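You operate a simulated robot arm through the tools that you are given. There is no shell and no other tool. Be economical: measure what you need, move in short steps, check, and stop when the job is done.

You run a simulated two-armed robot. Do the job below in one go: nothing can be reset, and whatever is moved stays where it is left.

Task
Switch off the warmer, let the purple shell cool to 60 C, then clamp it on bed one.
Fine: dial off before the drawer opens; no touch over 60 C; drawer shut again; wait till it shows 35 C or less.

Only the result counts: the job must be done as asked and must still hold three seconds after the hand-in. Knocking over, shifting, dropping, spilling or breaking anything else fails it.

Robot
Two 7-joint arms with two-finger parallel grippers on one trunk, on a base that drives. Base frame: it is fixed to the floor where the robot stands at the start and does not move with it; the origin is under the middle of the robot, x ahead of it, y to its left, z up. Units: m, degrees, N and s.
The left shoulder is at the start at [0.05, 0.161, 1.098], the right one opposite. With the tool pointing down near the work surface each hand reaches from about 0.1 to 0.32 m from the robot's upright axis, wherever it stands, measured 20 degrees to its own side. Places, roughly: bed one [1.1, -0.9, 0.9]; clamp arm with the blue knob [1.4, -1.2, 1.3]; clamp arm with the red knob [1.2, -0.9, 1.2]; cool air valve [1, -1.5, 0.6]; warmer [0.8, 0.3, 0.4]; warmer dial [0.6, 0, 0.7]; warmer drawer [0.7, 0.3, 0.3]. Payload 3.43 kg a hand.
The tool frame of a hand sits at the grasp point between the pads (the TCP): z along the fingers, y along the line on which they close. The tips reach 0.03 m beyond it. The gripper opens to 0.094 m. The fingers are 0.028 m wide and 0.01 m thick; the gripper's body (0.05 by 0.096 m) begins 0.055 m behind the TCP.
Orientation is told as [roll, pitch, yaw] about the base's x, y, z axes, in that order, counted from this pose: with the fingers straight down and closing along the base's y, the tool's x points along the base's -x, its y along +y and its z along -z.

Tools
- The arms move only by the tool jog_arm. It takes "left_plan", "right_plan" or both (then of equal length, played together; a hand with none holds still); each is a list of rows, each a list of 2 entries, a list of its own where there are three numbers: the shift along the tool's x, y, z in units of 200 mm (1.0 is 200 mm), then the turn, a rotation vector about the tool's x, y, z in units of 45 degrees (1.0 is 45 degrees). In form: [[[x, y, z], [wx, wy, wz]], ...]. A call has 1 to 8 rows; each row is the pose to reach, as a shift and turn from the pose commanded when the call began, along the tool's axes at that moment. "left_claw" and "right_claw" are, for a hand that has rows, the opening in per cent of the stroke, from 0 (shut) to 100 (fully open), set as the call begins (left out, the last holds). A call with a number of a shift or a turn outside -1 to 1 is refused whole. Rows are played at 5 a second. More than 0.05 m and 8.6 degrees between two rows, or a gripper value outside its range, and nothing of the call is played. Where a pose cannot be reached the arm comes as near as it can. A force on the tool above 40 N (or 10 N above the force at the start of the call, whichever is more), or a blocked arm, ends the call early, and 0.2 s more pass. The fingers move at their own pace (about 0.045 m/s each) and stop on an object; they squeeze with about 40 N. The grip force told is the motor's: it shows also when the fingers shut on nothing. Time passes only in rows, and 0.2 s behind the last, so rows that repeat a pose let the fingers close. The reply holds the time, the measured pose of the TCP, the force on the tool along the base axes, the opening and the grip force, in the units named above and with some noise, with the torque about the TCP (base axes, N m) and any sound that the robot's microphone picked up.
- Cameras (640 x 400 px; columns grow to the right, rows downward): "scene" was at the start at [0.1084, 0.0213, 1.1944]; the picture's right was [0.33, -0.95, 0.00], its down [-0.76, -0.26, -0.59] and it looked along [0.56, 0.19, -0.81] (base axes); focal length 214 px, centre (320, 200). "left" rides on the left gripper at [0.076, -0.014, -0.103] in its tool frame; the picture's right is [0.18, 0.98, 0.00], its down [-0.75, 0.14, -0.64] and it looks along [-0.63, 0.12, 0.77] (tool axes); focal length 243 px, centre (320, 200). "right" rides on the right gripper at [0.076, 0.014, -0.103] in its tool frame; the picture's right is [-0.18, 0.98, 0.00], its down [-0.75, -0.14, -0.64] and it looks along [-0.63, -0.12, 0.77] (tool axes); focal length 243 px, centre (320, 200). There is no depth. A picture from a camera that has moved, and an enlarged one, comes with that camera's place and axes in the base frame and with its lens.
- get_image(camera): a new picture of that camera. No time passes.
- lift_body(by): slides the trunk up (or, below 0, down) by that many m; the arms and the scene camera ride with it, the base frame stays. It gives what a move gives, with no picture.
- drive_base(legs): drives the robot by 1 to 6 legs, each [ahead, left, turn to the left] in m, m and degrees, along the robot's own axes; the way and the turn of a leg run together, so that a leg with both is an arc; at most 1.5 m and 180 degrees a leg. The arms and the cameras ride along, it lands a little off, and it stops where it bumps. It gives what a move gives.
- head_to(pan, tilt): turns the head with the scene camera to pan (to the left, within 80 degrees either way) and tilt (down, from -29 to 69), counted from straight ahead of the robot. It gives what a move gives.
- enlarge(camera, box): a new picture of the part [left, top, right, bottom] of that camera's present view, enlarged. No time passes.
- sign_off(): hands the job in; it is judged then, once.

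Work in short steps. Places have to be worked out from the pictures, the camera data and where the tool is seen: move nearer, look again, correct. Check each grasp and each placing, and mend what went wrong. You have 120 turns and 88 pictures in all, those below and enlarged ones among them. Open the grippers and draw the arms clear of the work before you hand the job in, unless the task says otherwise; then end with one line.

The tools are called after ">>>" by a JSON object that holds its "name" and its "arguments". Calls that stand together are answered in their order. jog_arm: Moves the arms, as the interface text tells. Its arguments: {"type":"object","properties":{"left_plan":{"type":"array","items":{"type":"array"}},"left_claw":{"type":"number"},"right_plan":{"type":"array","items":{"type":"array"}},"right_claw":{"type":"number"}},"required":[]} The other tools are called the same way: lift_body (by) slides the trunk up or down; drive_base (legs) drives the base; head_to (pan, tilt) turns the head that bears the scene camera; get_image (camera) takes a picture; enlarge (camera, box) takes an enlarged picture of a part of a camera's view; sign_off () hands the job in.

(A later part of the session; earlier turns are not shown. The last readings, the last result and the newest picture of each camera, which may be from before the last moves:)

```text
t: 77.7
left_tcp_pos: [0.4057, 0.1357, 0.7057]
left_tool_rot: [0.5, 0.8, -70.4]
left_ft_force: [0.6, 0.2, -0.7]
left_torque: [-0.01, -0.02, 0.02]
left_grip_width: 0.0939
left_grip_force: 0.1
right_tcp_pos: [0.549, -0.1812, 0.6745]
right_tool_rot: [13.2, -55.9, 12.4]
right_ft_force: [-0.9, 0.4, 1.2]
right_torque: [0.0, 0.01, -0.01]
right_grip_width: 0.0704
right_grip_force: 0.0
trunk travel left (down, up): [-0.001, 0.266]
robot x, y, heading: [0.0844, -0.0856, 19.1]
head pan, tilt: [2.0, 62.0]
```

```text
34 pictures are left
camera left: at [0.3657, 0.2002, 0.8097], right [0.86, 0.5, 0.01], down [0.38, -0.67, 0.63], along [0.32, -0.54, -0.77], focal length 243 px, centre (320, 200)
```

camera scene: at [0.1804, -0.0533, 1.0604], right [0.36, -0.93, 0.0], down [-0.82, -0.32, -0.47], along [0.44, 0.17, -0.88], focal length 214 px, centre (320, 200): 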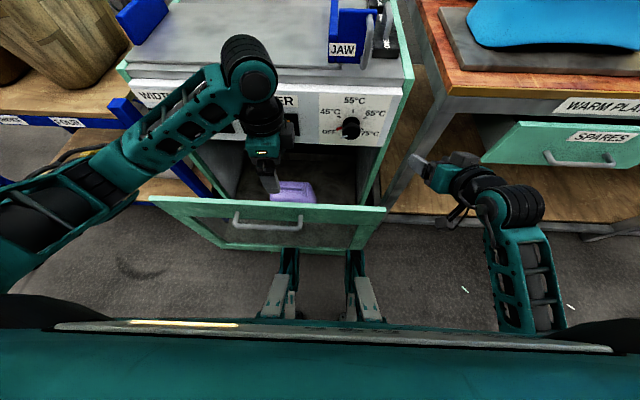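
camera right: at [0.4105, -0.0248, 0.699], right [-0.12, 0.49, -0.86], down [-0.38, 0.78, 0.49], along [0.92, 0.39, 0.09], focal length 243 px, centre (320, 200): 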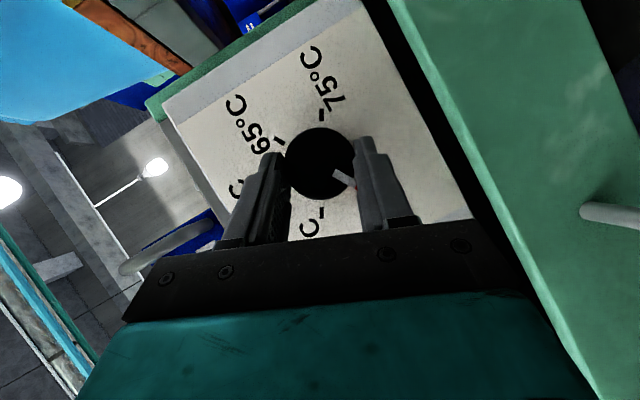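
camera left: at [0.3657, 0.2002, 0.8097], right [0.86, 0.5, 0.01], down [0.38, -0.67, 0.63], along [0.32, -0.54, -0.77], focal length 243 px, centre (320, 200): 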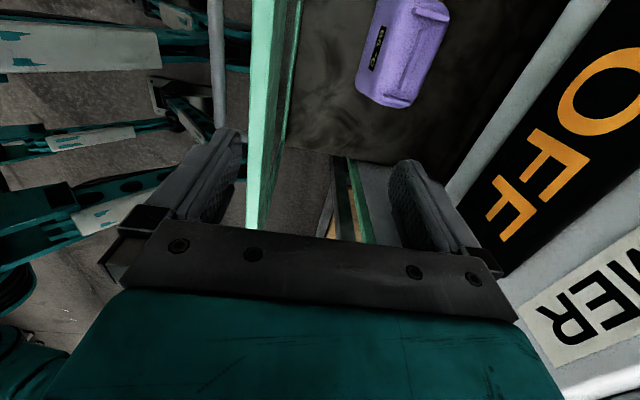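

While I moved in, the base nudged the drawer partly shut (front now at about f = 0.36). I close the left fingers, hook them behind the drawer front, and drive back to pull it out again.

>>> {"name": "jog_arm", "arguments": {"left_plan": [[[0, 0.05, 0], [0, 0, 0]], [[0, 0.05, 0], [0, 0, 0]], [[0, 0.05, 0], [0, 0, 0]], [[0, 0.05, 0.15], [0, 0, 0]], [[0, 0.05, 0.3], [0, 0, 0]], [[0, 0.05, 0.5], [0, 0, 0]]], "left_claw": 0}}

>>> {"name": "drive_base", "arguments": {"legs": [[-0.22, 0, 0]]}}

>>> {"name": "get_image", "arguments": {"camera": "scene"}}

```text
t: 79.1
left_tcp_pos: [0.4177, 0.1414, 0.6032]
left_tool_rot: [0.5, 0.8, -70.4]
left_ft_force: [-0.1, 0.1, 0.8]
left_torque: [0.01, 0.0, -0.01]
left_grip_width: 0.0
left_grip_force: 26.2
right_tcp_pos: [0.5503, -0.1817, 0.6749]
right_tool_rot: [13.2, -56.1, 12.4]
right_ft_force: [-0.4, -1.3, -0.4]
right_torque: [0.0, 0.04, -0.01]
right_grip_width: 0.0706
right_grip_force: 0.1
trunk travel left (down, up): [-0.001, 0.266]
robot x, y, heading: [0.078, -0.0885, 19.0]
head pan, tilt: [2.0, 62.0]
```

```text
t: 80.8
left_tcp_pos: [0.2072, 0.0663, 0.6031]
left_tool_rot: [0.5, 0.7, -70.6]
left_ft_force: [-0.8, 0.5, 0.1]
left_torque: [0.03, 0.02, 0.0]
left_grip_width: 0.0
left_grip_force: 33.0
right_tcp_pos: [0.3393, -0.2559, 0.6747]
right_tool_rot: [13.0, -55.9, 12.3]
right_ft_force: [0.1, 0.2, -0.5]
right_torque: [-0.03, -0.01, 0.02]
right_grip_width: 0.0703
right_grip_force: 0.1
trunk travel left (down, up): [-0.001, 0.266]
robot x, y, heading: [-0.1287, -0.1595, 19.0]
head pan, tilt: [2.0, 62.0]
```

```text
33 pictures are left
camera scene: at [-0.0301, -0.1264, 1.0604], right [0.36, -0.93, 0.0], down [-0.82, -0.32, -0.47], along [0.44, 0.17, -0.88], focal length 214 px, centre (320, 200)
```

scene: 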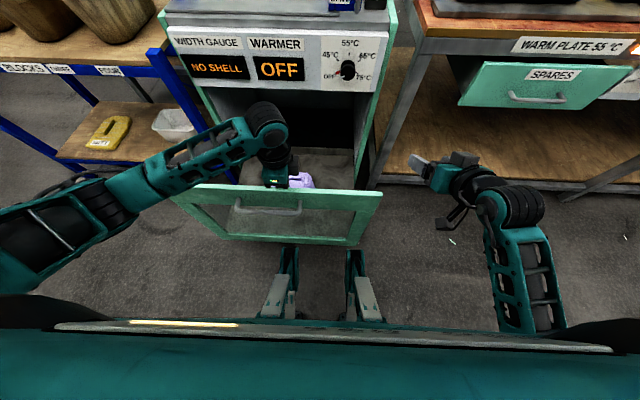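

The drawer is out to about 0.37 m. I nudge the base 4 cm in and carry the left hand forward over the shell, opening and tilting 15°.

>>> {"name": "drive_base", "arguments": {"legs": [[0.035, 0, 0]]}}

>>> {"name": "jog_arm", "arguments": {"left_plan": [[[0.02, 0.15, -0.1], [0, 0, 0]], [[0.04, 0.3, -0.15], [0, 0, 0]], [[0.06, 0.42, -0.15], [-0.08, 0, 0]], [[0.08, 0.54, -0.15], [-0.16, 0, 0]], [[0.1, 0.64, -0.15], [-0.24, 0, 0]], [[0.12, 0.72, -0.15], [-0.333, 0, 0]]], "left_claw": 60}}

>>> {"name": "get_image", "arguments": {"camera": "left"}}

>>> {"name": "enlarge", "arguments": {"camera": "scene", "box": [220, 130, 380, 230]}}

```text
t: 81.7
left_tcp_pos: [0.2409, 0.077, 0.6034]
left_tool_rot: [0.5, 0.8, -70.6]
left_ft_force: [-0.4, -0.1, -0.1]
left_torque: [-0.01, 0.03, 0.0]
left_grip_width: 0.0
left_grip_force: 33.3
right_tcp_pos: [0.3718, -0.2438, 0.6752]
right_tool_rot: [13.2, -56.0, 12.2]
right_ft_force: [-0.1, 1.2, -0.7]
right_torque: [-0.04, -0.02, -0.01]
right_grip_width: 0.0707
right_grip_force: 0.1
trunk travel left (down, up): [-0.001, 0.266]
robot x, y, heading: [-0.0933, -0.1509, 18.8]
head pan, tilt: [2.0, 62.0]
```

```text
t: 83.1
left_tcp_pos: [0.3681, 0.1493, 0.6362]
left_tool_rot: [15.7, 0.7, -70.7]
left_ft_force: [0.6, 0.1, -0.3]
left_torque: [0.01, 0.0, 0.01]
left_grip_width: 0.0565
left_grip_force: 0.0
right_tcp_pos: [0.3708, -0.2441, 0.6742]
right_tool_rot: [13.1, -55.9, 12.1]
right_ft_force: [-0.8, -0.2, 0.7]
right_torque: [0.02, 0.02, 0.06]
right_grip_width: 0.0705
right_grip_force: 0.1
trunk travel left (down, up): [-0.001, 0.266]
robot x, y, heading: [-0.0948, -0.1512, 18.7]
head pan, tilt: [2.0, 62.0]
```

```text
32 pictures are left
camera left: at [0.3042, 0.2049, 0.7318], right [0.83, 0.48, 0.27], down [0.22, -0.73, 0.65], along [0.51, -0.48, -0.71], focal length 243 px, centre (320, 200)
```

left: 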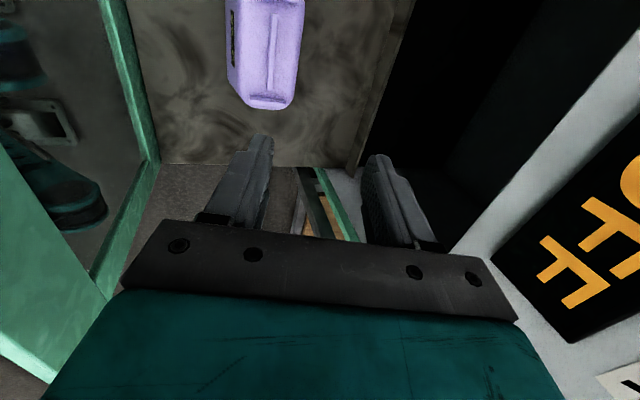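

```text
4.00 times, centred on (300, 180) of scene
camera zoom: at [0.0028, -0.1151, 1.0604], right [0.36, -0.93, 0.0], down [-0.82, -0.32, -0.47], along [0.44, 0.17, -0.88], focal length 858 px, centre (400, 280)
```

zoom: 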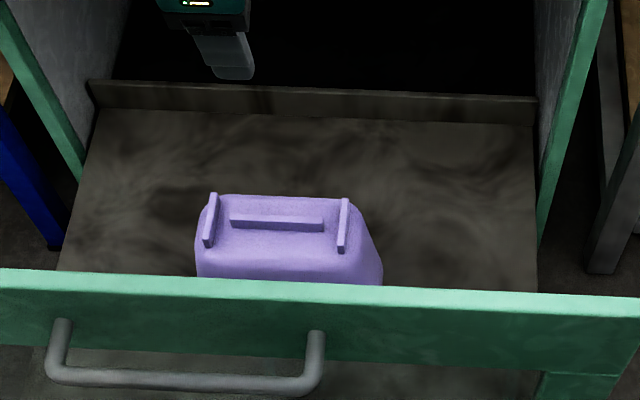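

Central rib now at f = 0.407, l = 0.031, top z = 0.350. I descend to z = 0.46 without touching, to test reach, and read the temperature.

>>> {"name": "jog_arm", "arguments": {"left_plan": [[[0.01, -0.05, 0.17], [0, 0, 0]], [[0.02, -0.1, 0.34], [0, 0, 0]], [[0.03, -0.14, 0.51], [0, 0, 0]], [[0.04, -0.19, 0.68], [0, 0, 0]], [[0.05, -0.237, 0.85], [0, 0, 0]]]}}

>>> {"name": "get_image", "arguments": {"camera": "left"}}

```text
t: 84.3
left_tcp_pos: [0.3623, 0.1601, 0.4584]
left_tool_rot: [15.7, 0.7, -70.7]
left_ft_force: [-0.4, -0.1, 0.2]
left_torque: [0.02, 0.01, -0.04]
left_grip_width: 0.0562
left_grip_force: 0.0
right_tcp_pos: [0.3728, -0.2445, 0.6739]
right_tool_rot: [13.0, -56.0, 12.3]
right_ft_force: [-0.1, 0.2, 0.2]
right_torque: [0.0, -0.03, -0.01]
right_grip_width: 0.0705
right_grip_force: 0.0
trunk travel left (down, up): [-0.001, 0.266]
robot x, y, heading: [-0.0925, -0.1506, 18.9]
head pan, tilt: [2.0, 62.0]
```

```text
30 pictures are left
camera left: at [0.2981, 0.2162, 0.5554], right [0.83, 0.48, 0.27], down [0.22, -0.73, 0.65], along [0.51, -0.48, -0.71], focal length 243 px, centre (320, 200)
```

left: 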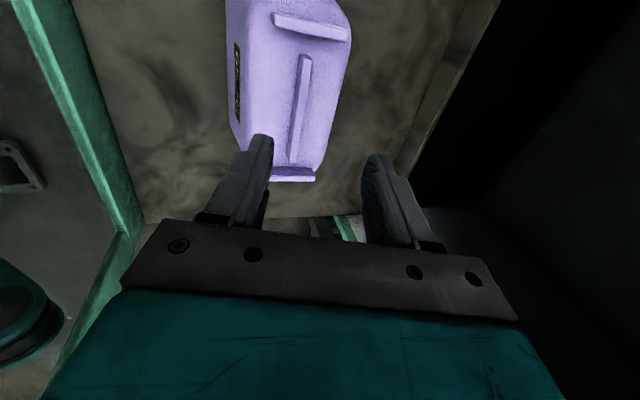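

Reach is fine and the prediction matches. I read the label before going closer.

>>> {"name": "enlarge", "arguments": {"camera": "left", "box": [210, 30, 270, 130]}}

```text
4.00 times, centred on (240, 80) of left
camera zoom: at [0.2981, 0.2162, 0.5554], right [0.83, 0.48, 0.27], down [0.22, -0.73, 0.65], along [0.51, -0.48, -0.71], focal length 970 px, centre (640, 680)
```

zoom: 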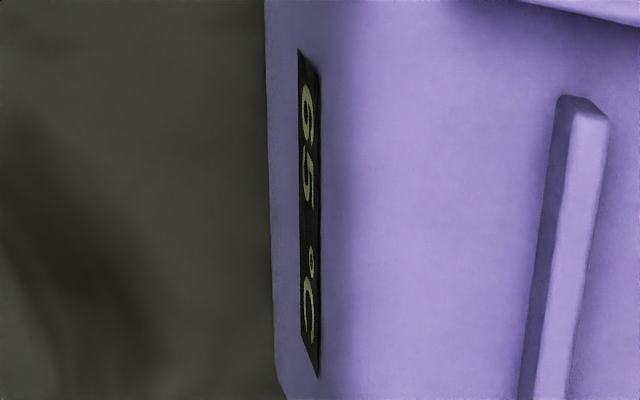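

Still 65 °C. I lower to a hover with the tips about 2.5 cm above the rib and wait a few seconds there.

>>> {"name": "jog_arm", "arguments": {"left_plan": [[[0, -0.03, 0.13], [0, 0, 0]], [[-0.01, -0.055, 0.24], [0, 0, 0]], [[-0.01, -0.055, 0.24], [0, 0, 0]], [[-0.01, -0.055, 0.24], [0, 0, 0]], [[-0.01, -0.055, 0.24], [0, 0, 0]], [[-0.01, -0.055, 0.24], [0, 0, 0]], [[-0.01, -0.055, 0.24], [0, 0, 0]], [[-0.01, -0.055, 0.24], [0, 0, 0]]]}}

>>> {"name": "jog_arm", "arguments": {"left_plan": [[[0, 0, 0], [0, 0, 0]], [[0, 0, 0], [0, 0, 0]], [[0, 0, 0], [0, 0, 0]], [[0, 0, 0], [0, 0, 0]], [[0, 0, 0], [0, 0, 0]], [[0, 0, 0], [0, 0, 0]], [[0, 0, 0], [0, 0, 0]], [[0, 0, 0], [0, 0, 0]]]}}

>>> {"name": "jog_arm", "arguments": {"left_plan": [[[0, 0, 0], [0, 0, 0]], [[0, 0, 0], [0, 0, 0]], [[0, 0, 0], [0, 0, 0]], [[0, 0, 0], [0, 0, 0]], [[0, 0, 0], [0, 0, 0]], [[0, 0, 0], [0, 0, 0]], [[0, 0, 0], [0, 0, 0]], [[0, 0, 0], [0, 0, 0]]]}}

>>> {"name": "jog_arm", "arguments": {"left_plan": [[[0, 0, 0], [0, 0, 0]], [[0, 0, 0], [0, 0, 0]], [[0, 0, 0], [0, 0, 0]], [[0, 0, 0], [0, 0, 0]], [[0, 0, 0], [0, 0, 0]], [[0, 0, 0], [0, 0, 0]], [[0, 0, 0], [0, 0, 0]], [[0, 0, 0], [0, 0, 0]]]}}

>>> {"name": "jog_arm", "arguments": {"left_plan": [[[0, 0, 0], [0, 0, 0]], [[0, 0, 0], [0, 0, 0]], [[0, 0, 0], [0, 0, 0]], [[0, 0, 0], [0, 0, 0]], [[0, 0, 0], [0, 0, 0]], [[0, 0, 0], [0, 0, 0]], [[0, 0, 0], [0, 0, 0]], [[0, 0, 0], [0, 0, 0]]]}}

>>> {"name": "get_image", "arguments": {"camera": "left"}}

```text
t: 86.1
left_tcp_pos: [0.3665, 0.1589, 0.4091]
left_tool_rot: [15.6, 0.7, -70.6]
left_ft_force: [0.2, 0.1, -0.1]
left_torque: [-0.01, 0.03, 0.0]
left_grip_width: 0.0564
left_grip_force: 0.1
right_tcp_pos: [0.3726, -0.244, 0.6741]
right_tool_rot: [13.2, -56.0, 12.3]
right_ft_force: [-0.2, 0.6, -0.5]
right_torque: [-0.01, -0.01, -0.02]
right_grip_width: 0.0703
right_grip_force: 0.0
trunk travel left (down, up): [-0.001, 0.266]
robot x, y, heading: [-0.0959, -0.1493, 18.9]
head pan, tilt: [2.0, 62.0]
```

```text
t: 87.9
left_tcp_pos: [0.3661, 0.1583, 0.4101]
left_tool_rot: [15.6, 0.7, -70.7]
left_ft_force: [0.0, -0.4, 0.4]
left_torque: [0.02, 0.0, -0.01]
left_grip_width: 0.0563
left_grip_force: 0.1
right_tcp_pos: [0.3722, -0.2447, 0.6747]
right_tool_rot: [13.1, -55.9, 12.2]
right_ft_force: [0.2, 0.4, 0.6]
right_torque: [-0.02, 0.0, 0.02]
right_grip_width: 0.0708
right_grip_force: 0.1
trunk travel left (down, up): [-0.001, 0.266]
robot x, y, heading: [-0.093, -0.1456, 18.8]
head pan, tilt: [2.0, 62.0]
```

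```text
t: 89.7
left_tcp_pos: [0.3655, 0.1586, 0.4102]
left_tool_rot: [15.6, 0.8, -70.7]
left_ft_force: [-0.1, 0.7, 0.2]
left_torque: [0.0, -0.01, 0.01]
left_grip_width: 0.0567
left_grip_force: 0.1
right_tcp_pos: [0.3718, -0.2446, 0.6753]
right_tool_rot: [13.1, -55.8, 12.2]
right_ft_force: [-0.4, -0.1, 0.8]
right_torque: [-0.03, -0.02, 0.04]
right_grip_width: 0.0707
right_grip_force: 0.2
trunk travel left (down, up): [-0.001, 0.266]
robot x, y, heading: [-0.0933, -0.1485, 19.1]
head pan, tilt: [2.0, 62.0]
```

```text
t: 91.5
left_tcp_pos: [0.3657, 0.1591, 0.4107]
left_tool_rot: [15.6, 0.7, -70.6]
left_ft_force: [0.2, -0.1, 0.3]
left_torque: [0.01, 0.03, -0.04]
left_grip_width: 0.0565
left_grip_force: 0.0
right_tcp_pos: [0.3721, -0.2438, 0.6743]
right_tool_rot: [13.1, -55.9, 12.1]
right_ft_force: [-0.1, 1.1, 0.6]
right_torque: [-0.02, 0.02, 0.01]
right_grip_width: 0.0709
right_grip_force: 0.1
trunk travel left (down, up): [-0.001, 0.266]
robot x, y, heading: [-0.0969, -0.1501, 19.1]
head pan, tilt: [2.0, 62.0]
```

```text
t: 93.3
left_tcp_pos: [0.3656, 0.1597, 0.409]
left_tool_rot: [15.6, 0.6, -70.7]
left_ft_force: [-0.1, -0.7, 0.2]
left_torque: [-0.03, 0.0, 0.0]
left_grip_width: 0.0563
left_grip_force: 0.1
right_tcp_pos: [0.3728, -0.2442, 0.6742]
right_tool_rot: [13.1, -55.9, 12.2]
right_ft_force: [0.1, -0.3, 0.1]
right_torque: [0.02, 0.02, 0.02]
right_grip_width: 0.0704
right_grip_force: 0.0
trunk travel left (down, up): [-0.001, 0.266]
robot x, y, heading: [-0.0948, -0.1524, 19.0]
head pan, tilt: [2.0, 62.0]
```

```text
28 pictures are left
camera left: at [0.3013, 0.215, 0.5065], right [0.83, 0.48, 0.27], down [0.22, -0.73, 0.65], along [0.51, -0.48, -0.71], focal length 243 px, centre (320, 200)
```

left: 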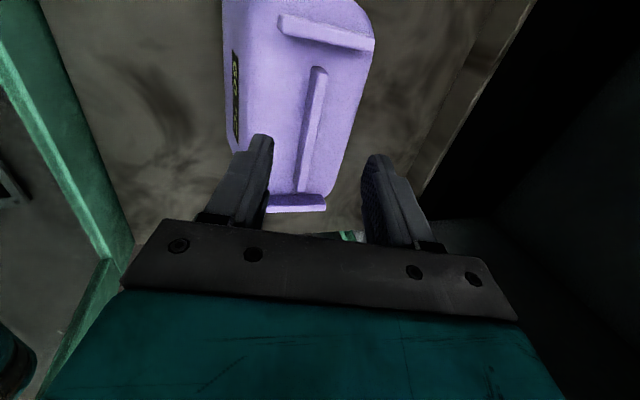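

I wait some more, then read the label.

>>> {"name": "jog_arm", "arguments": {"left_plan": [[[0, 0, 0], [0, 0, 0]], [[0, 0, 0], [0, 0, 0]], [[0, 0, 0], [0, 0, 0]], [[0, 0, 0], [0, 0, 0]], [[0, 0, 0], [0, 0, 0]], [[0, 0, 0], [0, 0, 0]], [[0, 0, 0], [0, 0, 0]], [[0, 0, 0], [0, 0, 0]]]}}

>>> {"name": "jog_arm", "arguments": {"left_plan": [[[0, 0, 0], [0, 0, 0]], [[0, 0, 0], [0, 0, 0]], [[0, 0, 0], [0, 0, 0]], [[0, 0, 0], [0, 0, 0]], [[0, 0, 0], [0, 0, 0]], [[0, 0, 0], [0, 0, 0]], [[0, 0, 0], [0, 0, 0]], [[0, 0, 0], [0, 0, 0]]]}}

>>> {"name": "jog_arm", "arguments": {"left_plan": [[[0, 0, 0], [0, 0, 0]], [[0, 0, 0], [0, 0, 0]], [[0, 0, 0], [0, 0, 0]], [[0, 0, 0], [0, 0, 0]], [[0, 0, 0], [0, 0, 0]], [[0, 0, 0], [0, 0, 0]], [[0, 0, 0], [0, 0, 0]], [[0, 0, 0], [0, 0, 0]]]}}

>>> {"name": "enlarge", "arguments": {"camera": "left", "box": [200, 40, 280, 150]}}

```text
t: 95.1
left_tcp_pos: [0.3648, 0.1583, 0.4108]
left_tool_rot: [15.6, 0.7, -70.5]
left_ft_force: [1.0, -0.4, 0.4]
left_torque: [0.0, 0.01, -0.02]
left_grip_width: 0.0563
left_grip_force: 0.1
right_tcp_pos: [0.3725, -0.2445, 0.6738]
right_tool_rot: [13.1, -55.9, 12.2]
right_ft_force: [-0.2, 0.2, -0.1]
right_torque: [0.02, -0.04, 0.01]
right_grip_width: 0.0705
right_grip_force: 0.1
trunk travel left (down, up): [-0.001, 0.266]
robot x, y, heading: [-0.0943, -0.1471, 19.0]
head pan, tilt: [2.0, 62.0]
```

```text
t: 96.9
left_tcp_pos: [0.365, 0.1595, 0.4092]
left_tool_rot: [15.6, 0.7, -70.6]
left_ft_force: [0.2, 0.4, -0.2]
left_torque: [-0.01, -0.02, -0.01]
left_grip_width: 0.0563
left_grip_force: 0.0
right_tcp_pos: [0.3725, -0.2445, 0.6746]
right_tool_rot: [13.1, -55.9, 12.1]
right_ft_force: [0.5, -0.4, -0.1]
right_torque: [-0.03, 0.02, 0.04]
right_grip_width: 0.0705
right_grip_force: 0.0
trunk travel left (down, up): [-0.001, 0.266]
robot x, y, heading: [-0.0947, -0.1483, 19.3]
head pan, tilt: [2.0, 62.0]
```

```text
t: 98.7
left_tcp_pos: [0.3663, 0.1588, 0.4105]
left_tool_rot: [15.5, 0.7, -70.6]
left_ft_force: [-0.4, -0.3, -0.3]
left_torque: [0.02, -0.03, 0.0]
left_grip_width: 0.0564
left_grip_force: 0.1
right_tcp_pos: [0.3712, -0.2445, 0.6756]
right_tool_rot: [13.1, -55.9, 12.1]
right_ft_force: [0.4, 0.1, 0.7]
right_torque: [0.01, 0.01, -0.01]
right_grip_width: 0.0704
right_grip_force: 0.0
trunk travel left (down, up): [-0.001, 0.266]
robot x, y, heading: [-0.091, -0.1508, 18.6]
head pan, tilt: [2.0, 62.0]
```

```text
3.64 times, centred on (240, 95) of left
camera zoom: at [0.3013, 0.215, 0.5065], right [0.83, 0.48, 0.27], down [0.22, -0.73, 0.65], along [0.51, -0.48, -0.71], focal length 882 px, centre (611, 582)
```

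zoom: 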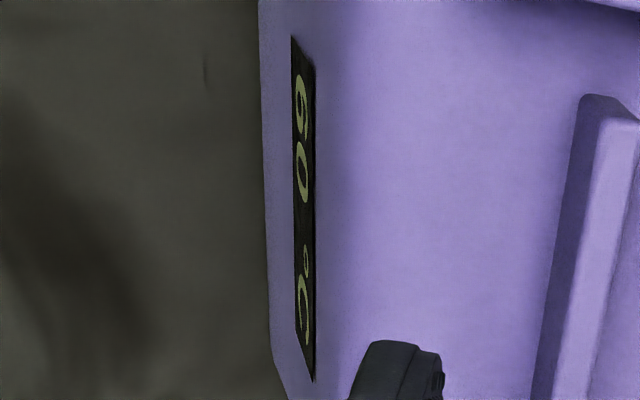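

It shows 60 °C, but the display may be rounded, so I wait until it is safely below 60.

>>> {"name": "jog_arm", "arguments": {"left_plan": [[[0, 0, 0], [0, 0, 0]], [[0, 0, 0], [0, 0, 0]], [[0, 0, 0], [0, 0, 0]], [[0, 0, 0], [0, 0, 0]], [[0, 0, 0], [0, 0, 0]], [[0, 0, 0], [0, 0, 0]], [[0, 0, 0], [0, 0, 0]], [[0, 0, 0], [0, 0, 0]]]}}

>>> {"name": "jog_arm", "arguments": {"left_plan": [[[0, 0, 0], [0, 0, 0]], [[0, 0, 0], [0, 0, 0]], [[0, 0, 0], [0, 0, 0]], [[0, 0, 0], [0, 0, 0]], [[0, 0, 0], [0, 0, 0]], [[0, 0, 0], [0, 0, 0]], [[0, 0, 0], [0, 0, 0]], [[0, 0, 0], [0, 0, 0]]]}}

>>> {"name": "jog_arm", "arguments": {"left_plan": [[[0, 0, 0], [0, 0, 0]], [[0, 0, 0], [0, 0, 0]], [[0, 0, 0], [0, 0, 0]], [[0, 0, 0], [0, 0, 0]], [[0, 0, 0], [0, 0, 0]], [[0, 0, 0], [0, 0, 0]], [[0, 0, 0], [0, 0, 0]], [[0, 0, 0], [0, 0, 0]]]}}

>>> {"name": "jog_arm", "arguments": {"left_plan": [[[0, 0, 0], [0, 0, 0]], [[0, 0, 0], [0, 0, 0]], [[0, 0, 0], [0, 0, 0]], [[0, 0, 0], [0, 0, 0]], [[0, 0, 0], [0, 0, 0]], [[0, 0, 0], [0, 0, 0]], [[0, 0, 0], [0, 0, 0]], [[0, 0, 0], [0, 0, 0]]]}}

>>> {"name": "jog_arm", "arguments": {"left_plan": [[[0, 0, 0], [0, 0, 0]], [[0, 0, 0], [0, 0, 0]], [[0, 0, 0], [0, 0, 0]], [[0, 0, 0], [0, 0, 0]], [[0, 0, 0], [0, 0, 0]], [[0, 0, 0], [0, 0, 0]], [[0, 0, 0], [0, 0, 0]], [[0, 0, 0], [0, 0, 0]]]}}

>>> {"name": "jog_arm", "arguments": {"left_plan": [[[0, 0, 0], [0, 0, 0]], [[0, 0, 0], [0, 0, 0]], [[0, 0, 0], [0, 0, 0]], [[0, 0, 0], [0, 0, 0]], [[0, 0, 0], [0, 0, 0]], [[0, 0, 0], [0, 0, 0]], [[0, 0, 0], [0, 0, 0]], [[0, 0, 0], [0, 0, 0]]]}}

>>> {"name": "enlarge", "arguments": {"camera": "left", "box": [200, 40, 280, 150]}}

```text
t: 100.5
left_tcp_pos: [0.3659, 0.1578, 0.4095]
left_tool_rot: [15.6, 0.7, -70.5]
left_ft_force: [-1.0, -0.3, -0.5]
left_torque: [-0.01, 0.02, 0.0]
left_grip_width: 0.0562
left_grip_force: 0.1
right_tcp_pos: [0.3722, -0.2443, 0.6752]
right_tool_rot: [13.0, -55.9, 12.2]
right_ft_force: [0.3, 0.0, 0.9]
right_torque: [0.0, 0.0, -0.02]
right_grip_width: 0.0705
right_grip_force: 0.0
trunk travel left (down, up): [-0.001, 0.266]
robot x, y, heading: [-0.0942, -0.1472, 18.9]
head pan, tilt: [2.0, 62.0]
```

```text
t: 102.3
left_tcp_pos: [0.366, 0.1594, 0.4097]
left_tool_rot: [15.6, 0.8, -70.5]
left_ft_force: [-1.2, -0.3, -0.5]
left_torque: [0.0, 0.0, 0.02]
left_grip_width: 0.0564
left_grip_force: 0.1
right_tcp_pos: [0.3706, -0.2442, 0.6756]
right_tool_rot: [13.1, -56.0, 12.2]
right_ft_force: [0.3, -0.3, -0.2]
right_torque: [0.01, 0.02, 0.03]
right_grip_width: 0.0704
right_grip_force: 0.0
trunk travel left (down, up): [-0.001, 0.266]
robot x, y, heading: [-0.0983, -0.146, 19.0]
head pan, tilt: [2.0, 62.0]
```

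```text
t: 104.1
left_tcp_pos: [0.3665, 0.1595, 0.4094]
left_tool_rot: [15.6, 0.7, -70.6]
left_ft_force: [-0.8, 0.5, 0.5]
left_torque: [0.01, -0.01, -0.02]
left_grip_width: 0.0563
left_grip_force: 0.0
right_tcp_pos: [0.3721, -0.2441, 0.6738]
right_tool_rot: [13.1, -55.8, 12.2]
right_ft_force: [-0.4, -0.6, -0.1]
right_torque: [0.01, 0.0, 0.07]
right_grip_width: 0.0706
right_grip_force: 0.1
trunk travel left (down, up): [-0.001, 0.266]
robot x, y, heading: [-0.0943, -0.1474, 18.8]
head pan, tilt: [2.0, 62.0]
```

```text
t: 105.9
left_tcp_pos: [0.3666, 0.1598, 0.41]
left_tool_rot: [15.6, 0.7, -70.6]
left_ft_force: [-0.4, -0.2, -0.9]
left_torque: [-0.03, -0.01, 0.01]
left_grip_width: 0.0562
left_grip_force: 0.2
right_tcp_pos: [0.3722, -0.2444, 0.6749]
right_tool_rot: [13.1, -55.9, 12.2]
right_ft_force: [0.1, -0.4, 0.0]
right_torque: [0.0, 0.01, 0.01]
right_grip_width: 0.0707
right_grip_force: 0.1
trunk travel left (down, up): [-0.001, 0.266]
robot x, y, heading: [-0.0937, -0.1498, 18.6]
head pan, tilt: [2.0, 62.0]
```

```text
t: 107.7
left_tcp_pos: [0.3668, 0.1588, 0.41]
left_tool_rot: [15.6, 0.7, -70.6]
left_ft_force: [-0.1, -1.0, 0.2]
left_torque: [-0.01, 0.01, 0.0]
left_grip_width: 0.0565
left_grip_force: 0.0
right_tcp_pos: [0.3714, -0.2437, 0.6745]
right_tool_rot: [13.1, -55.9, 12.1]
right_ft_force: [0.0, 0.0, -0.8]
right_torque: [-0.03, -0.03, 0.01]
right_grip_width: 0.0704
right_grip_force: 0.1
trunk travel left (down, up): [-0.001, 0.266]
robot x, y, heading: [-0.0904, -0.15, 19.0]
head pan, tilt: [2.0, 62.0]
```

```text
t: 109.5
left_tcp_pos: [0.3659, 0.1574, 0.4101]
left_tool_rot: [15.6, 0.6, -70.6]
left_ft_force: [0.6, 0.4, 0.6]
left_torque: [-0.03, -0.01, 0.03]
left_grip_width: 0.0564
left_grip_force: 0.1
right_tcp_pos: [0.3712, -0.244, 0.6748]
right_tool_rot: [13.1, -55.9, 12.1]
right_ft_force: [0.4, 0.0, 0.7]
right_torque: [-0.03, -0.01, 0.02]
right_grip_width: 0.0705
right_grip_force: 0.0
trunk travel left (down, up): [-0.001, 0.266]
robot x, y, heading: [-0.0941, -0.148, 18.9]
head pan, tilt: [2.0, 62.0]
```

```text
3.64 times, centred on (240, 95) of left
camera zoom: at [0.3012, 0.215, 0.5065], right [0.83, 0.48, 0.27], down [0.22, -0.73, 0.65], along [0.51, -0.48, -0.71], focal length 882 px, centre (611, 582)
```

zoom: 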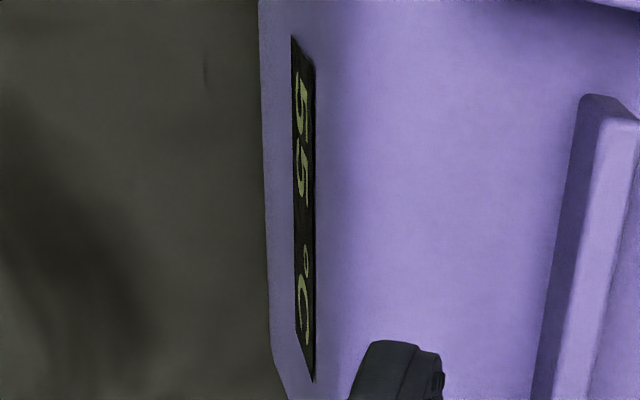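

The shell shows 55 °C, so it is safe to touch. I descend onto the central rib while reducing the tilt.

>>> {"name": "jog_arm", "arguments": {"left_plan": [[[0, 0, 0.06], [0.06, 0, 0]], [[0, -0.01, 0.12], [0.12, 0, 0]], [[0, -0.02, 0.17], [0.17, 0, 0]], [[0, -0.03, 0.22], [0.22, 0, 0]]]}}

>>> {"name": "get_image", "arguments": {"camera": "left"}}

```text
t: 110.5
left_tcp_pos: [0.3448, 0.1578, 0.3912]
left_tool_rot: [6.4, 0.7, -70.8]
left_ft_force: [-0.1, 0.0, 0.2]
left_torque: [0.0, 0.02, 0.02]
left_grip_width: 0.0566
left_grip_force: 0.1
left hand out of reach, approached as far as the arm can: row 2, 3, 4
right_tcp_pos: [0.3725, -0.2427, 0.674]
right_tool_rot: [13.0, -55.9, 12.2]
right_ft_force: [-0.8, -0.4, -0.3]
right_torque: [0.02, 0.05, 0.04]
right_grip_width: 0.0703
right_grip_force: 0.1
trunk travel left (down, up): [-0.001, 0.266]
robot x, y, heading: [-0.0925, -0.1498, 18.8]
head pan, tilt: [2.0, 62.0]
```

```text
25 pictures are left
camera left: at [0.2952, 0.2207, 0.493], right [0.86, 0.5, 0.11], down [0.32, -0.7, 0.64], along [0.4, -0.52, -0.76], focal length 243 px, centre (320, 200)
```

left: 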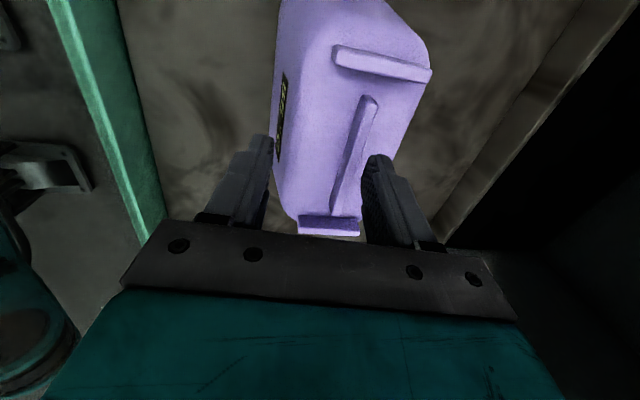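

The reach limit matches a simple model: I need about 22° tilt and a hair more base. I move the base 12 mm in and descend with 22° tilt.

>>> {"name": "drive_base", "arguments": {"legs": [[0.012, 0, 0]]}}

>>> {"name": "jog_arm", "arguments": {"left_plan": [[[0, 0, 0], [-0.12, 0, 0]], [[-0.01, 0.01, 0], [-0.24, 0, 0]], [[-0.02, 0.02, 0.02], [-0.347, 0, 0]], [[-0.03, 0.02, 0.06], [-0.347, 0, 0]], [[-0.03, 0.02, 0.11], [-0.347, 0, 0]]]}}

>>> {"name": "get_image", "arguments": {"camera": "left"}}

```text
t: 111.2
left_tcp_pos: [0.3551, 0.1637, 0.3917]
left_tool_rot: [6.4, 0.6, -70.6]
left_ft_force: [0.4, -0.4, -0.1]
left_torque: [-0.04, -0.02, -0.02]
left_grip_width: 0.0562
left_grip_force: 0.2
right_tcp_pos: [0.3834, -0.2408, 0.6745]
right_tool_rot: [13.1, -55.9, 12.2]
right_ft_force: [0.2, -0.9, 0.9]
right_torque: [-0.02, 0.0, 0.0]
right_grip_width: 0.0706
right_grip_force: 0.2
trunk travel left (down, up): [-0.001, 0.266]
robot x, y, heading: [-0.0805, -0.1468, 19.0]
head pan, tilt: [2.0, 62.0]
```

```text
t: 112.3
left_tcp_pos: [0.3815, 0.1649, 0.3778]
left_tool_rot: [23.2, 0.8, -70.9]
left_ft_force: [-0.5, 3.2, 21.4]
left_torque: [-0.11, 0.41, -0.06]
left_grip_width: 0.0514
left_grip_force: 0.0
left hand out of reach, approached as far as the arm can: row 1, 2, 3, 4, 5
right_tcp_pos: [0.3836, -0.2402, 0.6754]
right_tool_rot: [13.0, -56.0, 12.3]
right_ft_force: [-0.5, 0.5, -0.5]
right_torque: [0.02, 0.01, 0.0]
right_grip_width: 0.0705
right_grip_force: 0.0
trunk travel left (down, up): [-0.001, 0.266]
robot x, y, heading: [-0.0844, -0.1412, 19.0]
head pan, tilt: [2.0, 62.0]
stopped in row 5 (left hand): the force on the tool passed its limit at 44 N (the readings are from after the stop); the commanded pose is now the measured one
```

```text
24 pictures are left
camera left: at [0.3063, 0.2174, 0.4681], right [0.79, 0.46, 0.39], down [0.13, -0.76, 0.63], along [0.59, -0.45, -0.67], focal length 243 px, centre (320, 200)
```

left: 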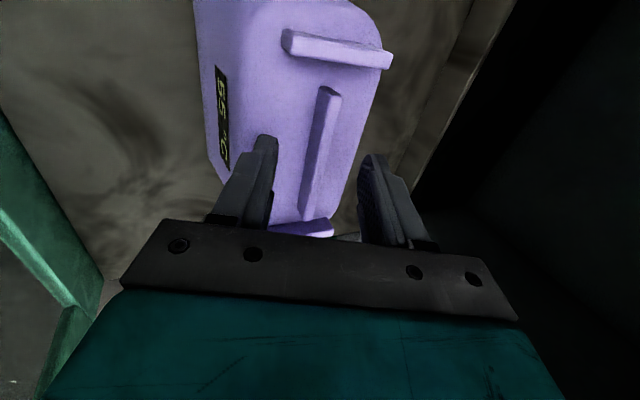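

The tilted rear finger rests on the shell's top (44 N stop), so I back up 1 cm and narrow the opening. Then I go down again to catch the rib and drag the shell nearer, where I can grip it upright.

>>> {"name": "jog_arm", "arguments": {"left_plan": [[[0, 0.024, -0.055], [0, 0, 0]], [[0, 0.024, -0.055], [0, 0, 0]], [[0, 0.024, -0.055], [0, 0, 0]], [[0, 0.015, -0.02], [0, 0, 0]], [[0, 0.01, 0.01], [0, 0, 0]]], "left_claw": 28}}

>>> {"name": "jog_arm", "arguments": {"left_plan": [[[0, 0, 0], [0, 0, 0]], [[0, 0, 0], [0, 0, 0]], [[0, 0, 0], [0, 0, 0]]], "left_claw": 0}}

>>> {"name": "get_image", "arguments": {"camera": "left"}}

```text
t: 113.5
left_tcp_pos: [0.3782, 0.1625, 0.374]
left_tool_rot: [22.8, 0.9, -70.7]
left_ft_force: [1.2, -0.6, 1.6]
left_torque: [0.03, 0.01, 0.01]
left_grip_width: 0.0264
left_grip_force: 0.6
left hand out of reach, approached as far as the arm can: row 1, 2, 3, 4
right_tcp_pos: [0.3835, -0.2394, 0.6751]
right_tool_rot: [13.1, -55.9, 12.3]
right_ft_force: [-0.3, 0.7, -0.2]
right_torque: [0.01, 0.03, -0.01]
right_grip_width: 0.0703
right_grip_force: 0.1
trunk travel left (down, up): [-0.001, 0.266]
robot x, y, heading: [-0.0813, -0.1414, 18.9]
head pan, tilt: [2.0, 62.0]
```

```text
t: 114.3
left_tcp_pos: [0.3792, 0.1635, 0.375]
left_tool_rot: [22.8, 0.9, -70.8]
left_ft_force: [-0.6, 1.0, 8.6]
left_torque: [0.15, 0.29, 0.23]
left_grip_width: 0.0094
left_grip_force: 40.5
right_tcp_pos: [0.3828, -0.2399, 0.6754]
right_tool_rot: [13.1, -55.9, 12.2]
right_ft_force: [0.0, -0.6, 0.2]
right_torque: [-0.02, -0.05, 0.0]
right_grip_width: 0.0703
right_grip_force: 0.0
trunk travel left (down, up): [-0.001, 0.266]
robot x, y, heading: [-0.0843, -0.1445, 19.0]
head pan, tilt: [2.0, 62.0]
```

```text
23 pictures are left
camera left: at [0.3031, 0.2164, 0.4651], right [0.8, 0.47, 0.38], down [0.14, -0.76, 0.64], along [0.59, -0.45, -0.67], focal length 243 px, centre (320, 200)
```

left: 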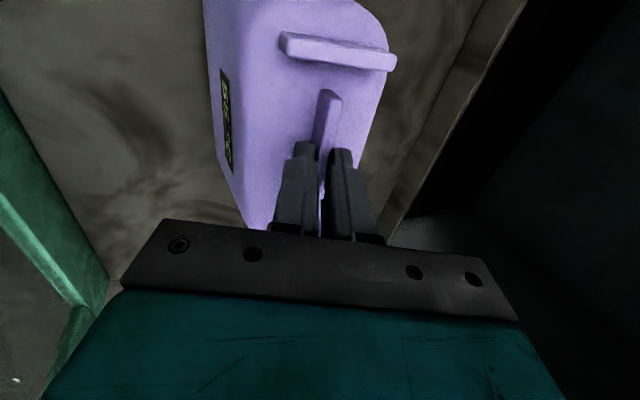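

The grip holds at 9.4 mm. I try a gentle lift of 3 cm with a slight pull back.

>>> {"name": "jog_arm", "arguments": {"left_plan": [[[0, 0, -0.05], [0, 0, 0]], [[0, -0.03, -0.1], [0, 0, 0]], [[0, -0.06, -0.15], [0, 0, 0]], [[0, -0.08, -0.2], [0, 0, 0]]]}}

>>> {"name": "get_image", "arguments": {"camera": "left"}}

```text
t: 115.3
left_tcp_pos: [0.3827, 0.1591, 0.3786]
left_tool_rot: [23.0, 0.7, -70.8]
left_ft_force: [-1.5, 3.4, 14.3]
left_torque: [0.07, 0.15, 0.33]
left_grip_width: 0.0083
left_grip_force: 39.8
left hand out of reach, approached as far as the arm can: row 1, 2, 3, 4
right_tcp_pos: [0.3822, -0.2403, 0.6748]
right_tool_rot: [13.1, -56.0, 12.2]
right_ft_force: [-0.4, 0.1, 0.2]
right_torque: [0.01, 0.01, -0.01]
right_grip_width: 0.0707
right_grip_force: 0.0
trunk travel left (down, up): [-0.001, 0.266]
robot x, y, heading: [-0.0864, -0.1477, 19.0]
head pan, tilt: [2.0, 62.0]
```

```text
22 pictures are left
camera left: at [0.3066, 0.2122, 0.4684], right [0.8, 0.47, 0.39], down [0.14, -0.76, 0.64], along [0.59, -0.45, -0.67], focal length 243 px, centre (320, 200)
```

left: 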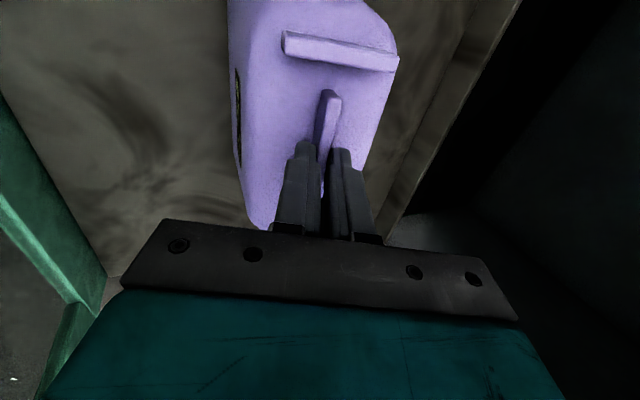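

The arm is pinned at its joint limits, but the shell has aligned to the pads. I lift with the trunk instead.

>>> {"name": "lift_body", "arguments": {"by": 0.05}}

>>> {"name": "get_image", "arguments": {"camera": "left"}}

```text
t: 116.2
left_tcp_pos: [0.3808, 0.1599, 0.4259]
left_tool_rot: [22.6, 0.8, -70.7]
left_ft_force: [0.1, 0.2, -1.3]
left_torque: [0.02, 0.02, 0.03]
left_grip_width: 0.0074
left_grip_force: 40.3
right_tcp_pos: [0.3837, -0.2395, 0.7255]
right_tool_rot: [13.0, -55.9, 12.3]
right_ft_force: [1.1, 0.3, 0.6]
right_torque: [-0.04, 0.0, -0.02]
right_grip_width: 0.0706
right_grip_force: 0.1
trunk travel left (down, up): [-0.051, 0.216]
robot x, y, heading: [-0.0874, -0.1477, 19.0]
head pan, tilt: [2.0, 62.0]
```

```text
21 pictures are left
camera left: at [0.3058, 0.2118, 0.5165], right [0.8, 0.47, 0.38], down [0.14, -0.76, 0.64], along [0.59, -0.45, -0.67], focal length 243 px, centre (320, 200)
```

left: 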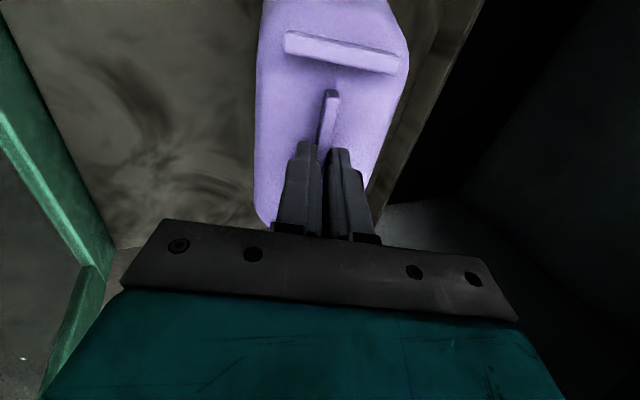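

The shell comes up with the hand, light and firmly held. I raise the trunk the rest of the way, then lift 20 cm more while levelling the hand.

>>> {"name": "lift_body", "arguments": {"by": 0.21}}

>>> {"name": "jog_arm", "arguments": {"left_plan": [[[0, 0.05, -0.12], [0.05, 0, 0]], [[0, 0.1, -0.24], [0.1, 0, 0]], [[0, 0.16, -0.38], [0.18, 0, 0]], [[0, 0.22, -0.52], [0.26, 0, 0]], [[0, 0.28, -0.66], [0.34, 0, 0]], [[0, 0.33, -0.8], [0.42, 0, 0]], [[0, 0.38, -0.92], [0.5, 0, 0]]]}}

>>> {"name": "get_image", "arguments": {"camera": "scene"}}

```text
t: 118.5
left_tcp_pos: [0.3819, 0.1596, 0.6358]
left_tool_rot: [22.7, 0.7, -70.8]
left_ft_force: [0.5, -0.1, 0.2]
left_torque: [-0.02, 0.04, -0.01]
left_grip_width: 0.0068
left_grip_force: 40.0
right_tcp_pos: [0.3825, -0.2391, 0.9339]
right_tool_rot: [13.1, -55.9, 12.3]
right_ft_force: [0.1, 0.1, -0.8]
right_torque: [-0.01, 0.01, -0.01]
right_grip_width: 0.0706
right_grip_force: 0.1
trunk travel left (down, up): [-0.261, 0.006]
robot x, y, heading: [-0.0849, -0.1477, 18.8]
head pan, tilt: [2.0, 62.0]
```

```text
t: 120.1
left_tcp_pos: [0.4374, 0.166, 0.8121]
left_tool_rot: [0.1, 0.9, -70.8]
left_ft_force: [-1.0, -0.7, -2.2]
left_torque: [0.0, 0.03, 0.01]
left_grip_width: 0.007
left_grip_force: 40.3
left hand out of reach, approached as far as the arm can: row 1, 2, 3, 4, 5, 6, 7
right_tcp_pos: [0.3847, -0.2424, 0.9347]
right_tool_rot: [13.2, -55.9, 12.1]
right_ft_force: [0.5, -0.6, -0.2]
right_torque: [0.03, 0.01, 0.06]
right_grip_width: 0.0702
right_grip_force: 0.0
trunk travel left (down, up): [-0.261, 0.006]
robot x, y, heading: [-0.0798, -0.1429, 19.2]
head pan, tilt: [2.0, 62.0]
```

```text
20 pictures are left
camera scene: at [0.0143, -0.1126, 1.3204], right [0.36, -0.93, 0.0], down [-0.82, -0.31, -0.47], along [0.44, 0.17, -0.88], focal length 214 px, centre (320, 200)
```

scene: 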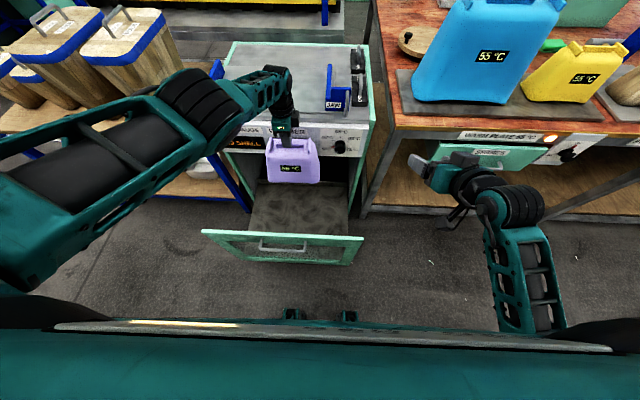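

The shell hangs upright with its label toward me. I back the robot off 0.3 m, then raise both hands.

>>> {"name": "drive_base", "arguments": {"legs": [[-0.3, 0, 0]]}}

>>> {"name": "jog_arm", "arguments": {"left_plan": [[[0, 0, -0.16], [0, 0, 0]], [[0, 0, -0.32], [0, 0, 0]], [[0, 0, -0.48], [0, 0, 0]], [[0, 0, -0.64], [0, 0, 0]], [[0, 0, -0.8], [0, 0, 0]], [[0, 0, -0.98], [0, 0, 0]]], "right_plan": [[[-0.138, 0.02, -0.09], [0, 0, 0]], [[-0.276, 0.04, -0.18], [0, 0, 0]], [[-0.414, 0.06, -0.27], [0, 0, 0]], [[-0.55, 0.08, -0.36], [0, 0, 0]], [[-0.69, 0.1, -0.45], [0, 0, 0]], [[-0.829, 0.116, -0.547], [0, 0, 0]]]}}

```text
t: 122.1
left_tcp_pos: [0.1544, 0.0691, 0.8133]
left_tool_rot: [0.2, 0.9, -71.1]
left_ft_force: [0.1, -0.2, -0.9]
left_torque: [-0.01, -0.03, 0.01]
left_grip_width: 0.0068
left_grip_force: 40.0
right_tcp_pos: [0.098, -0.3392, 0.9364]
right_tool_rot: [13.2, -56.0, 11.9]
right_ft_force: [-0.2, 0.5, 0.8]
right_torque: [0.01, -0.01, -0.02]
right_grip_width: 0.0704
right_grip_force: 0.1
trunk travel left (down, up): [-0.261, 0.006]
robot x, y, heading: [-0.3683, -0.2397, 18.6]
head pan, tilt: [2.0, 62.0]
```

```text
t: 123.5
left_tcp_pos: [0.1999, 0.0698, 1.0187]
left_tool_rot: [0.1, 0.9, -71.1]
left_ft_force: [0.5, -0.2, -1.9]
left_torque: [0.01, -0.04, -0.02]
left_grip_width: 0.0071
left_grip_force: 40.1
left hand out of reach, approached as far as the arm can: row 1, 2, 3, 4, 5, 6
right_tcp_pos: [0.1169, -0.3373, 1.1325]
right_tool_rot: [13.1, -56.0, 12.1]
right_ft_force: [-0.6, -0.4, -0.5]
right_torque: [-0.03, 0.02, 0.02]
right_grip_width: 0.0707
right_grip_force: 0.1
right hand out of reach, approached as far as the arm can: row 4, 5, 6
trunk travel left (down, up): [-0.261, 0.006]
robot x, y, heading: [-0.368, -0.2426, 18.7]
head pan, tilt: [2.0, 62.0]
```

Both hands are higher. I drive sideways to bed one, staying clear of the bench edge, and raise the left hand on.

>>> {"name": "drive_base", "arguments": {"legs": [[0, -1.25, 0], [0.22, 0, 0]]}}

>>> {"name": "jog_arm", "arguments": {"left_plan": [[[0, 0, -0.16], [0, 0, 0]], [[0, 0, -0.32], [0, 0, 0]], [[0, 0, -0.48], [0, 0, 0]], [[0, 0, -0.64], [0, 0, 0]], [[0, 0, -0.8], [0, 0, 0]], [[0, 0, -0.98], [0, 0, 0]]]}}

>>> {"name": "head_to", "arguments": {"pan": 0, "tilt": 35}}

>>> {"name": "get_image", "arguments": {"camera": "scene"}}

```text
t: 136.2
left_tcp_pos: [0.8257, -1.0325, 1.0172]
left_tool_rot: [-0.1, 0.9, -69.4]
left_ft_force: [0.7, 0.6, -0.3]
left_torque: [-0.02, 0.0, 0.03]
left_grip_width: 0.0072
left_grip_force: 39.7
right_tcp_pos: [0.7514, -1.4422, 1.1328]
right_tool_rot: [13.1, -55.9, 13.6]
right_ft_force: [0.1, 0.1, -1.3]
right_torque: [-0.01, 0.03, -0.01]
right_grip_width: 0.0703
right_grip_force: 0.1
trunk travel left (down, up): [-0.261, 0.006]
robot x, y, heading: [0.269, -1.3586, 20.3]
head pan, tilt: [2.0, 62.0]
```

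```text
t: 137.6
left_tcp_pos: [0.8029, -1.0416, 1.2071]
left_tool_rot: [0.1, 0.9, -69.5]
left_ft_force: [0.6, -0.3, -0.9]
left_torque: [0.02, 0.02, 0.02]
left_grip_width: 0.0073
left_grip_force: 39.6
left hand out of reach, approached as far as the arm can: row 4, 5, 6
right_tcp_pos: [0.7507, -1.4433, 1.1337]
right_tool_rot: [13.0, -56.0, 13.6]
right_ft_force: [1.2, 0.3, 0.4]
right_torque: [0.01, -0.02, 0.0]
right_grip_width: 0.0705
right_grip_force: 0.1
trunk travel left (down, up): [-0.261, 0.006]
robot x, y, heading: [0.2679, -1.361, 20.1]
head pan, tilt: [2.0, 62.0]
```

```text
t: 138.5
left_tcp_pos: [0.8042, -1.0402, 1.2054]
left_tool_rot: [0.1, 0.9, -69.3]
left_ft_force: [0.1, 0.7, -1.0]
left_torque: [0.01, -0.01, 0.01]
left_grip_width: 0.0071
left_grip_force: 40.1
right_tcp_pos: [0.7522, -1.4433, 1.134]
right_tool_rot: [13.0, -56.0, 13.7]
right_ft_force: [0.0, 0.1, 0.6]
right_torque: [0.0, 0.01, 0.01]
right_grip_width: 0.0705
right_grip_force: 0.0
trunk travel left (down, up): [-0.261, 0.006]
robot x, y, heading: [0.2639, -1.3591, 20.5]
head pan, tilt: [0.0, 35.0]
```

```text
19 pictures are left
camera scene: at [0.3855, -1.3178, 1.3569], right [0.35, -0.94, 0.0], down [-0.54, -0.2, -0.82], along [0.77, 0.28, -0.57], focal length 214 px, centre (320, 200)
```

scene: 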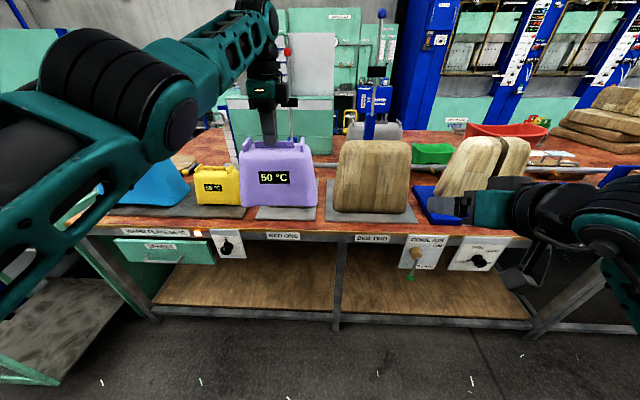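

The shell reads 50 °C and hides bed one's block from the head camera. I look from the left wrist camera.

>>> {"name": "get_image", "arguments": {"camera": "left"}}

```text
18 pictures are left
camera left: at [0.7635, -0.9758, 1.3107], right [0.86, 0.52, 0.0], down [0.4, -0.67, 0.63], along [0.33, -0.54, -0.78], focal length 243 px, centre (320, 200)
```

left: 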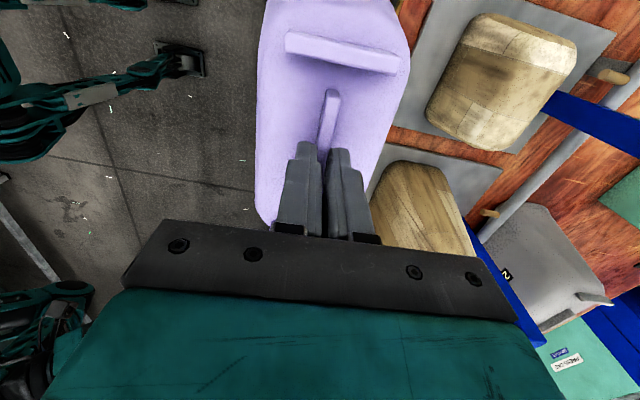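

The upper block in this upside-down view must be bed one's, with bed two's below it. I enlarge it to measure.

>>> {"name": "enlarge", "arguments": {"camera": "left", "box": [380, 0, 640, 170]}}

```text
2.35 times, centred on (510, 85) of left
camera zoom: at [0.7635, -0.9758, 1.3107], right [0.86, 0.52, 0.0], down [0.4, -0.67, 0.63], along [0.33, -0.54, -0.78], focal length 571 px, centre (-127, 471)
```

zoom: 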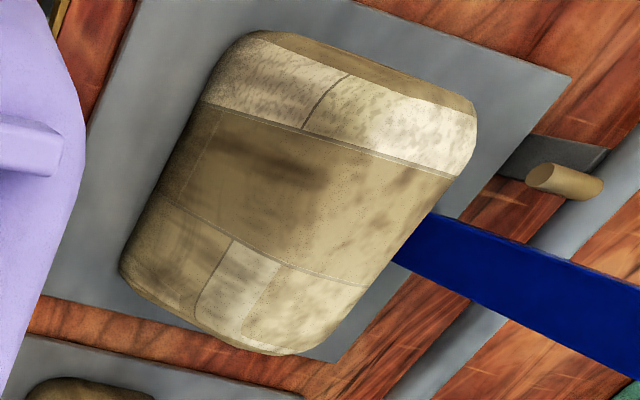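

Bed one's block is centred at about f = 0.715, l = −1.216, top z ≈ 0.955. The shell's bottom is near 1.01, so it clears. I drive forward so the shell comes over the block.

>>> {"name": "drive_base", "arguments": {"legs": [[0.28, 0.022, 0]]}}

>>> {"name": "get_image", "arguments": {"camera": "scene"}}

>>> {"name": "get_image", "arguments": {"camera": "left"}}

```text
t: 140.5
left_tcp_pos: [1.0626, -0.9245, 1.2072]
left_tool_rot: [0.1, 0.9, -69.7]
left_ft_force: [0.1, 0.0, 0.0]
left_torque: [-0.02, -0.01, 0.02]
left_grip_width: 0.0073
left_grip_force: 40.2
right_tcp_pos: [1.0084, -1.3268, 1.1345]
right_tool_rot: [13.2, -55.9, 13.4]
right_ft_force: [-0.2, -0.7, -1.0]
right_torque: [0.03, -0.01, 0.0]
right_grip_width: 0.0705
right_grip_force: 0.0
trunk travel left (down, up): [-0.261, 0.006]
robot x, y, heading: [0.5243, -1.2406, 20.1]
head pan, tilt: [0.0, 35.0]
```

```text
16 pictures are left
camera scene: at [0.6435, -1.2002, 1.3569], right [0.34, -0.94, 0.0], down [-0.54, -0.2, -0.82], along [0.77, 0.28, -0.57], focal length 214 px, centre (320, 200)
```

scene: 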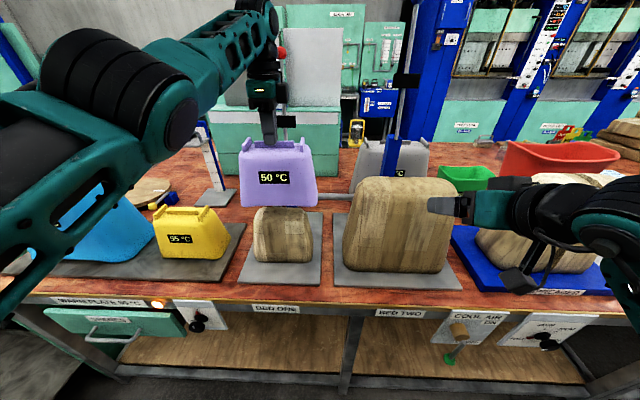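

```text
15 pictures are left
camera left: at [1.0228, -0.8599, 1.3108], right [0.86, 0.51, 0.0], down [0.4, -0.67, 0.63], along [0.33, -0.54, -0.78], focal length 243 px, centre (320, 200)
```

left: 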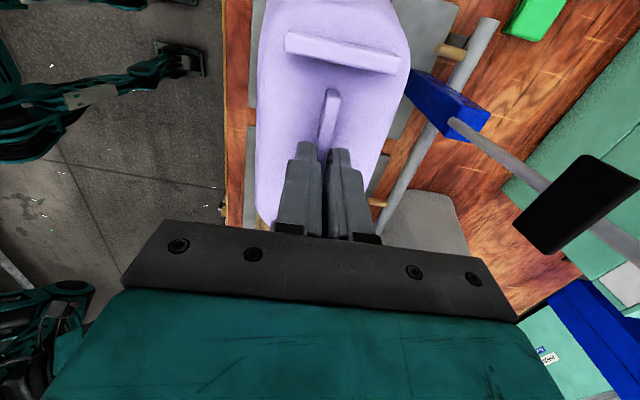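

Shell and block are both visible now, nearly aligned. One zoom to measure their relative offset.

>>> {"name": "enlarge", "arguments": {"camera": "scene", "box": [215, 125, 345, 295]}}

```text
2.35 times, centred on (280, 210) of scene
camera zoom: at [0.6435, -1.2002, 1.3569], right [0.34, -0.94, 0.0], down [-0.54, -0.2, -0.82], along [0.77, 0.28, -0.57], focal length 505 px, centre (414, 176)
```

zoom: 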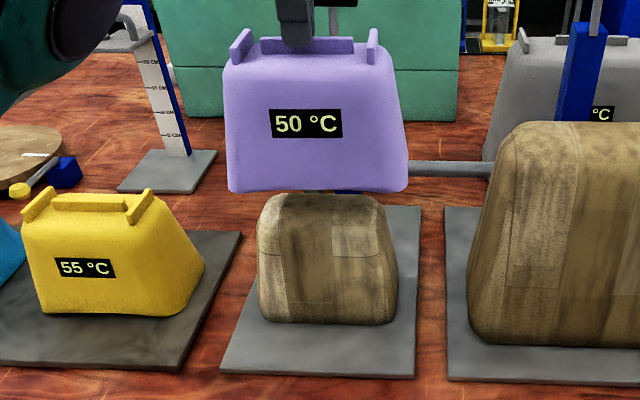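

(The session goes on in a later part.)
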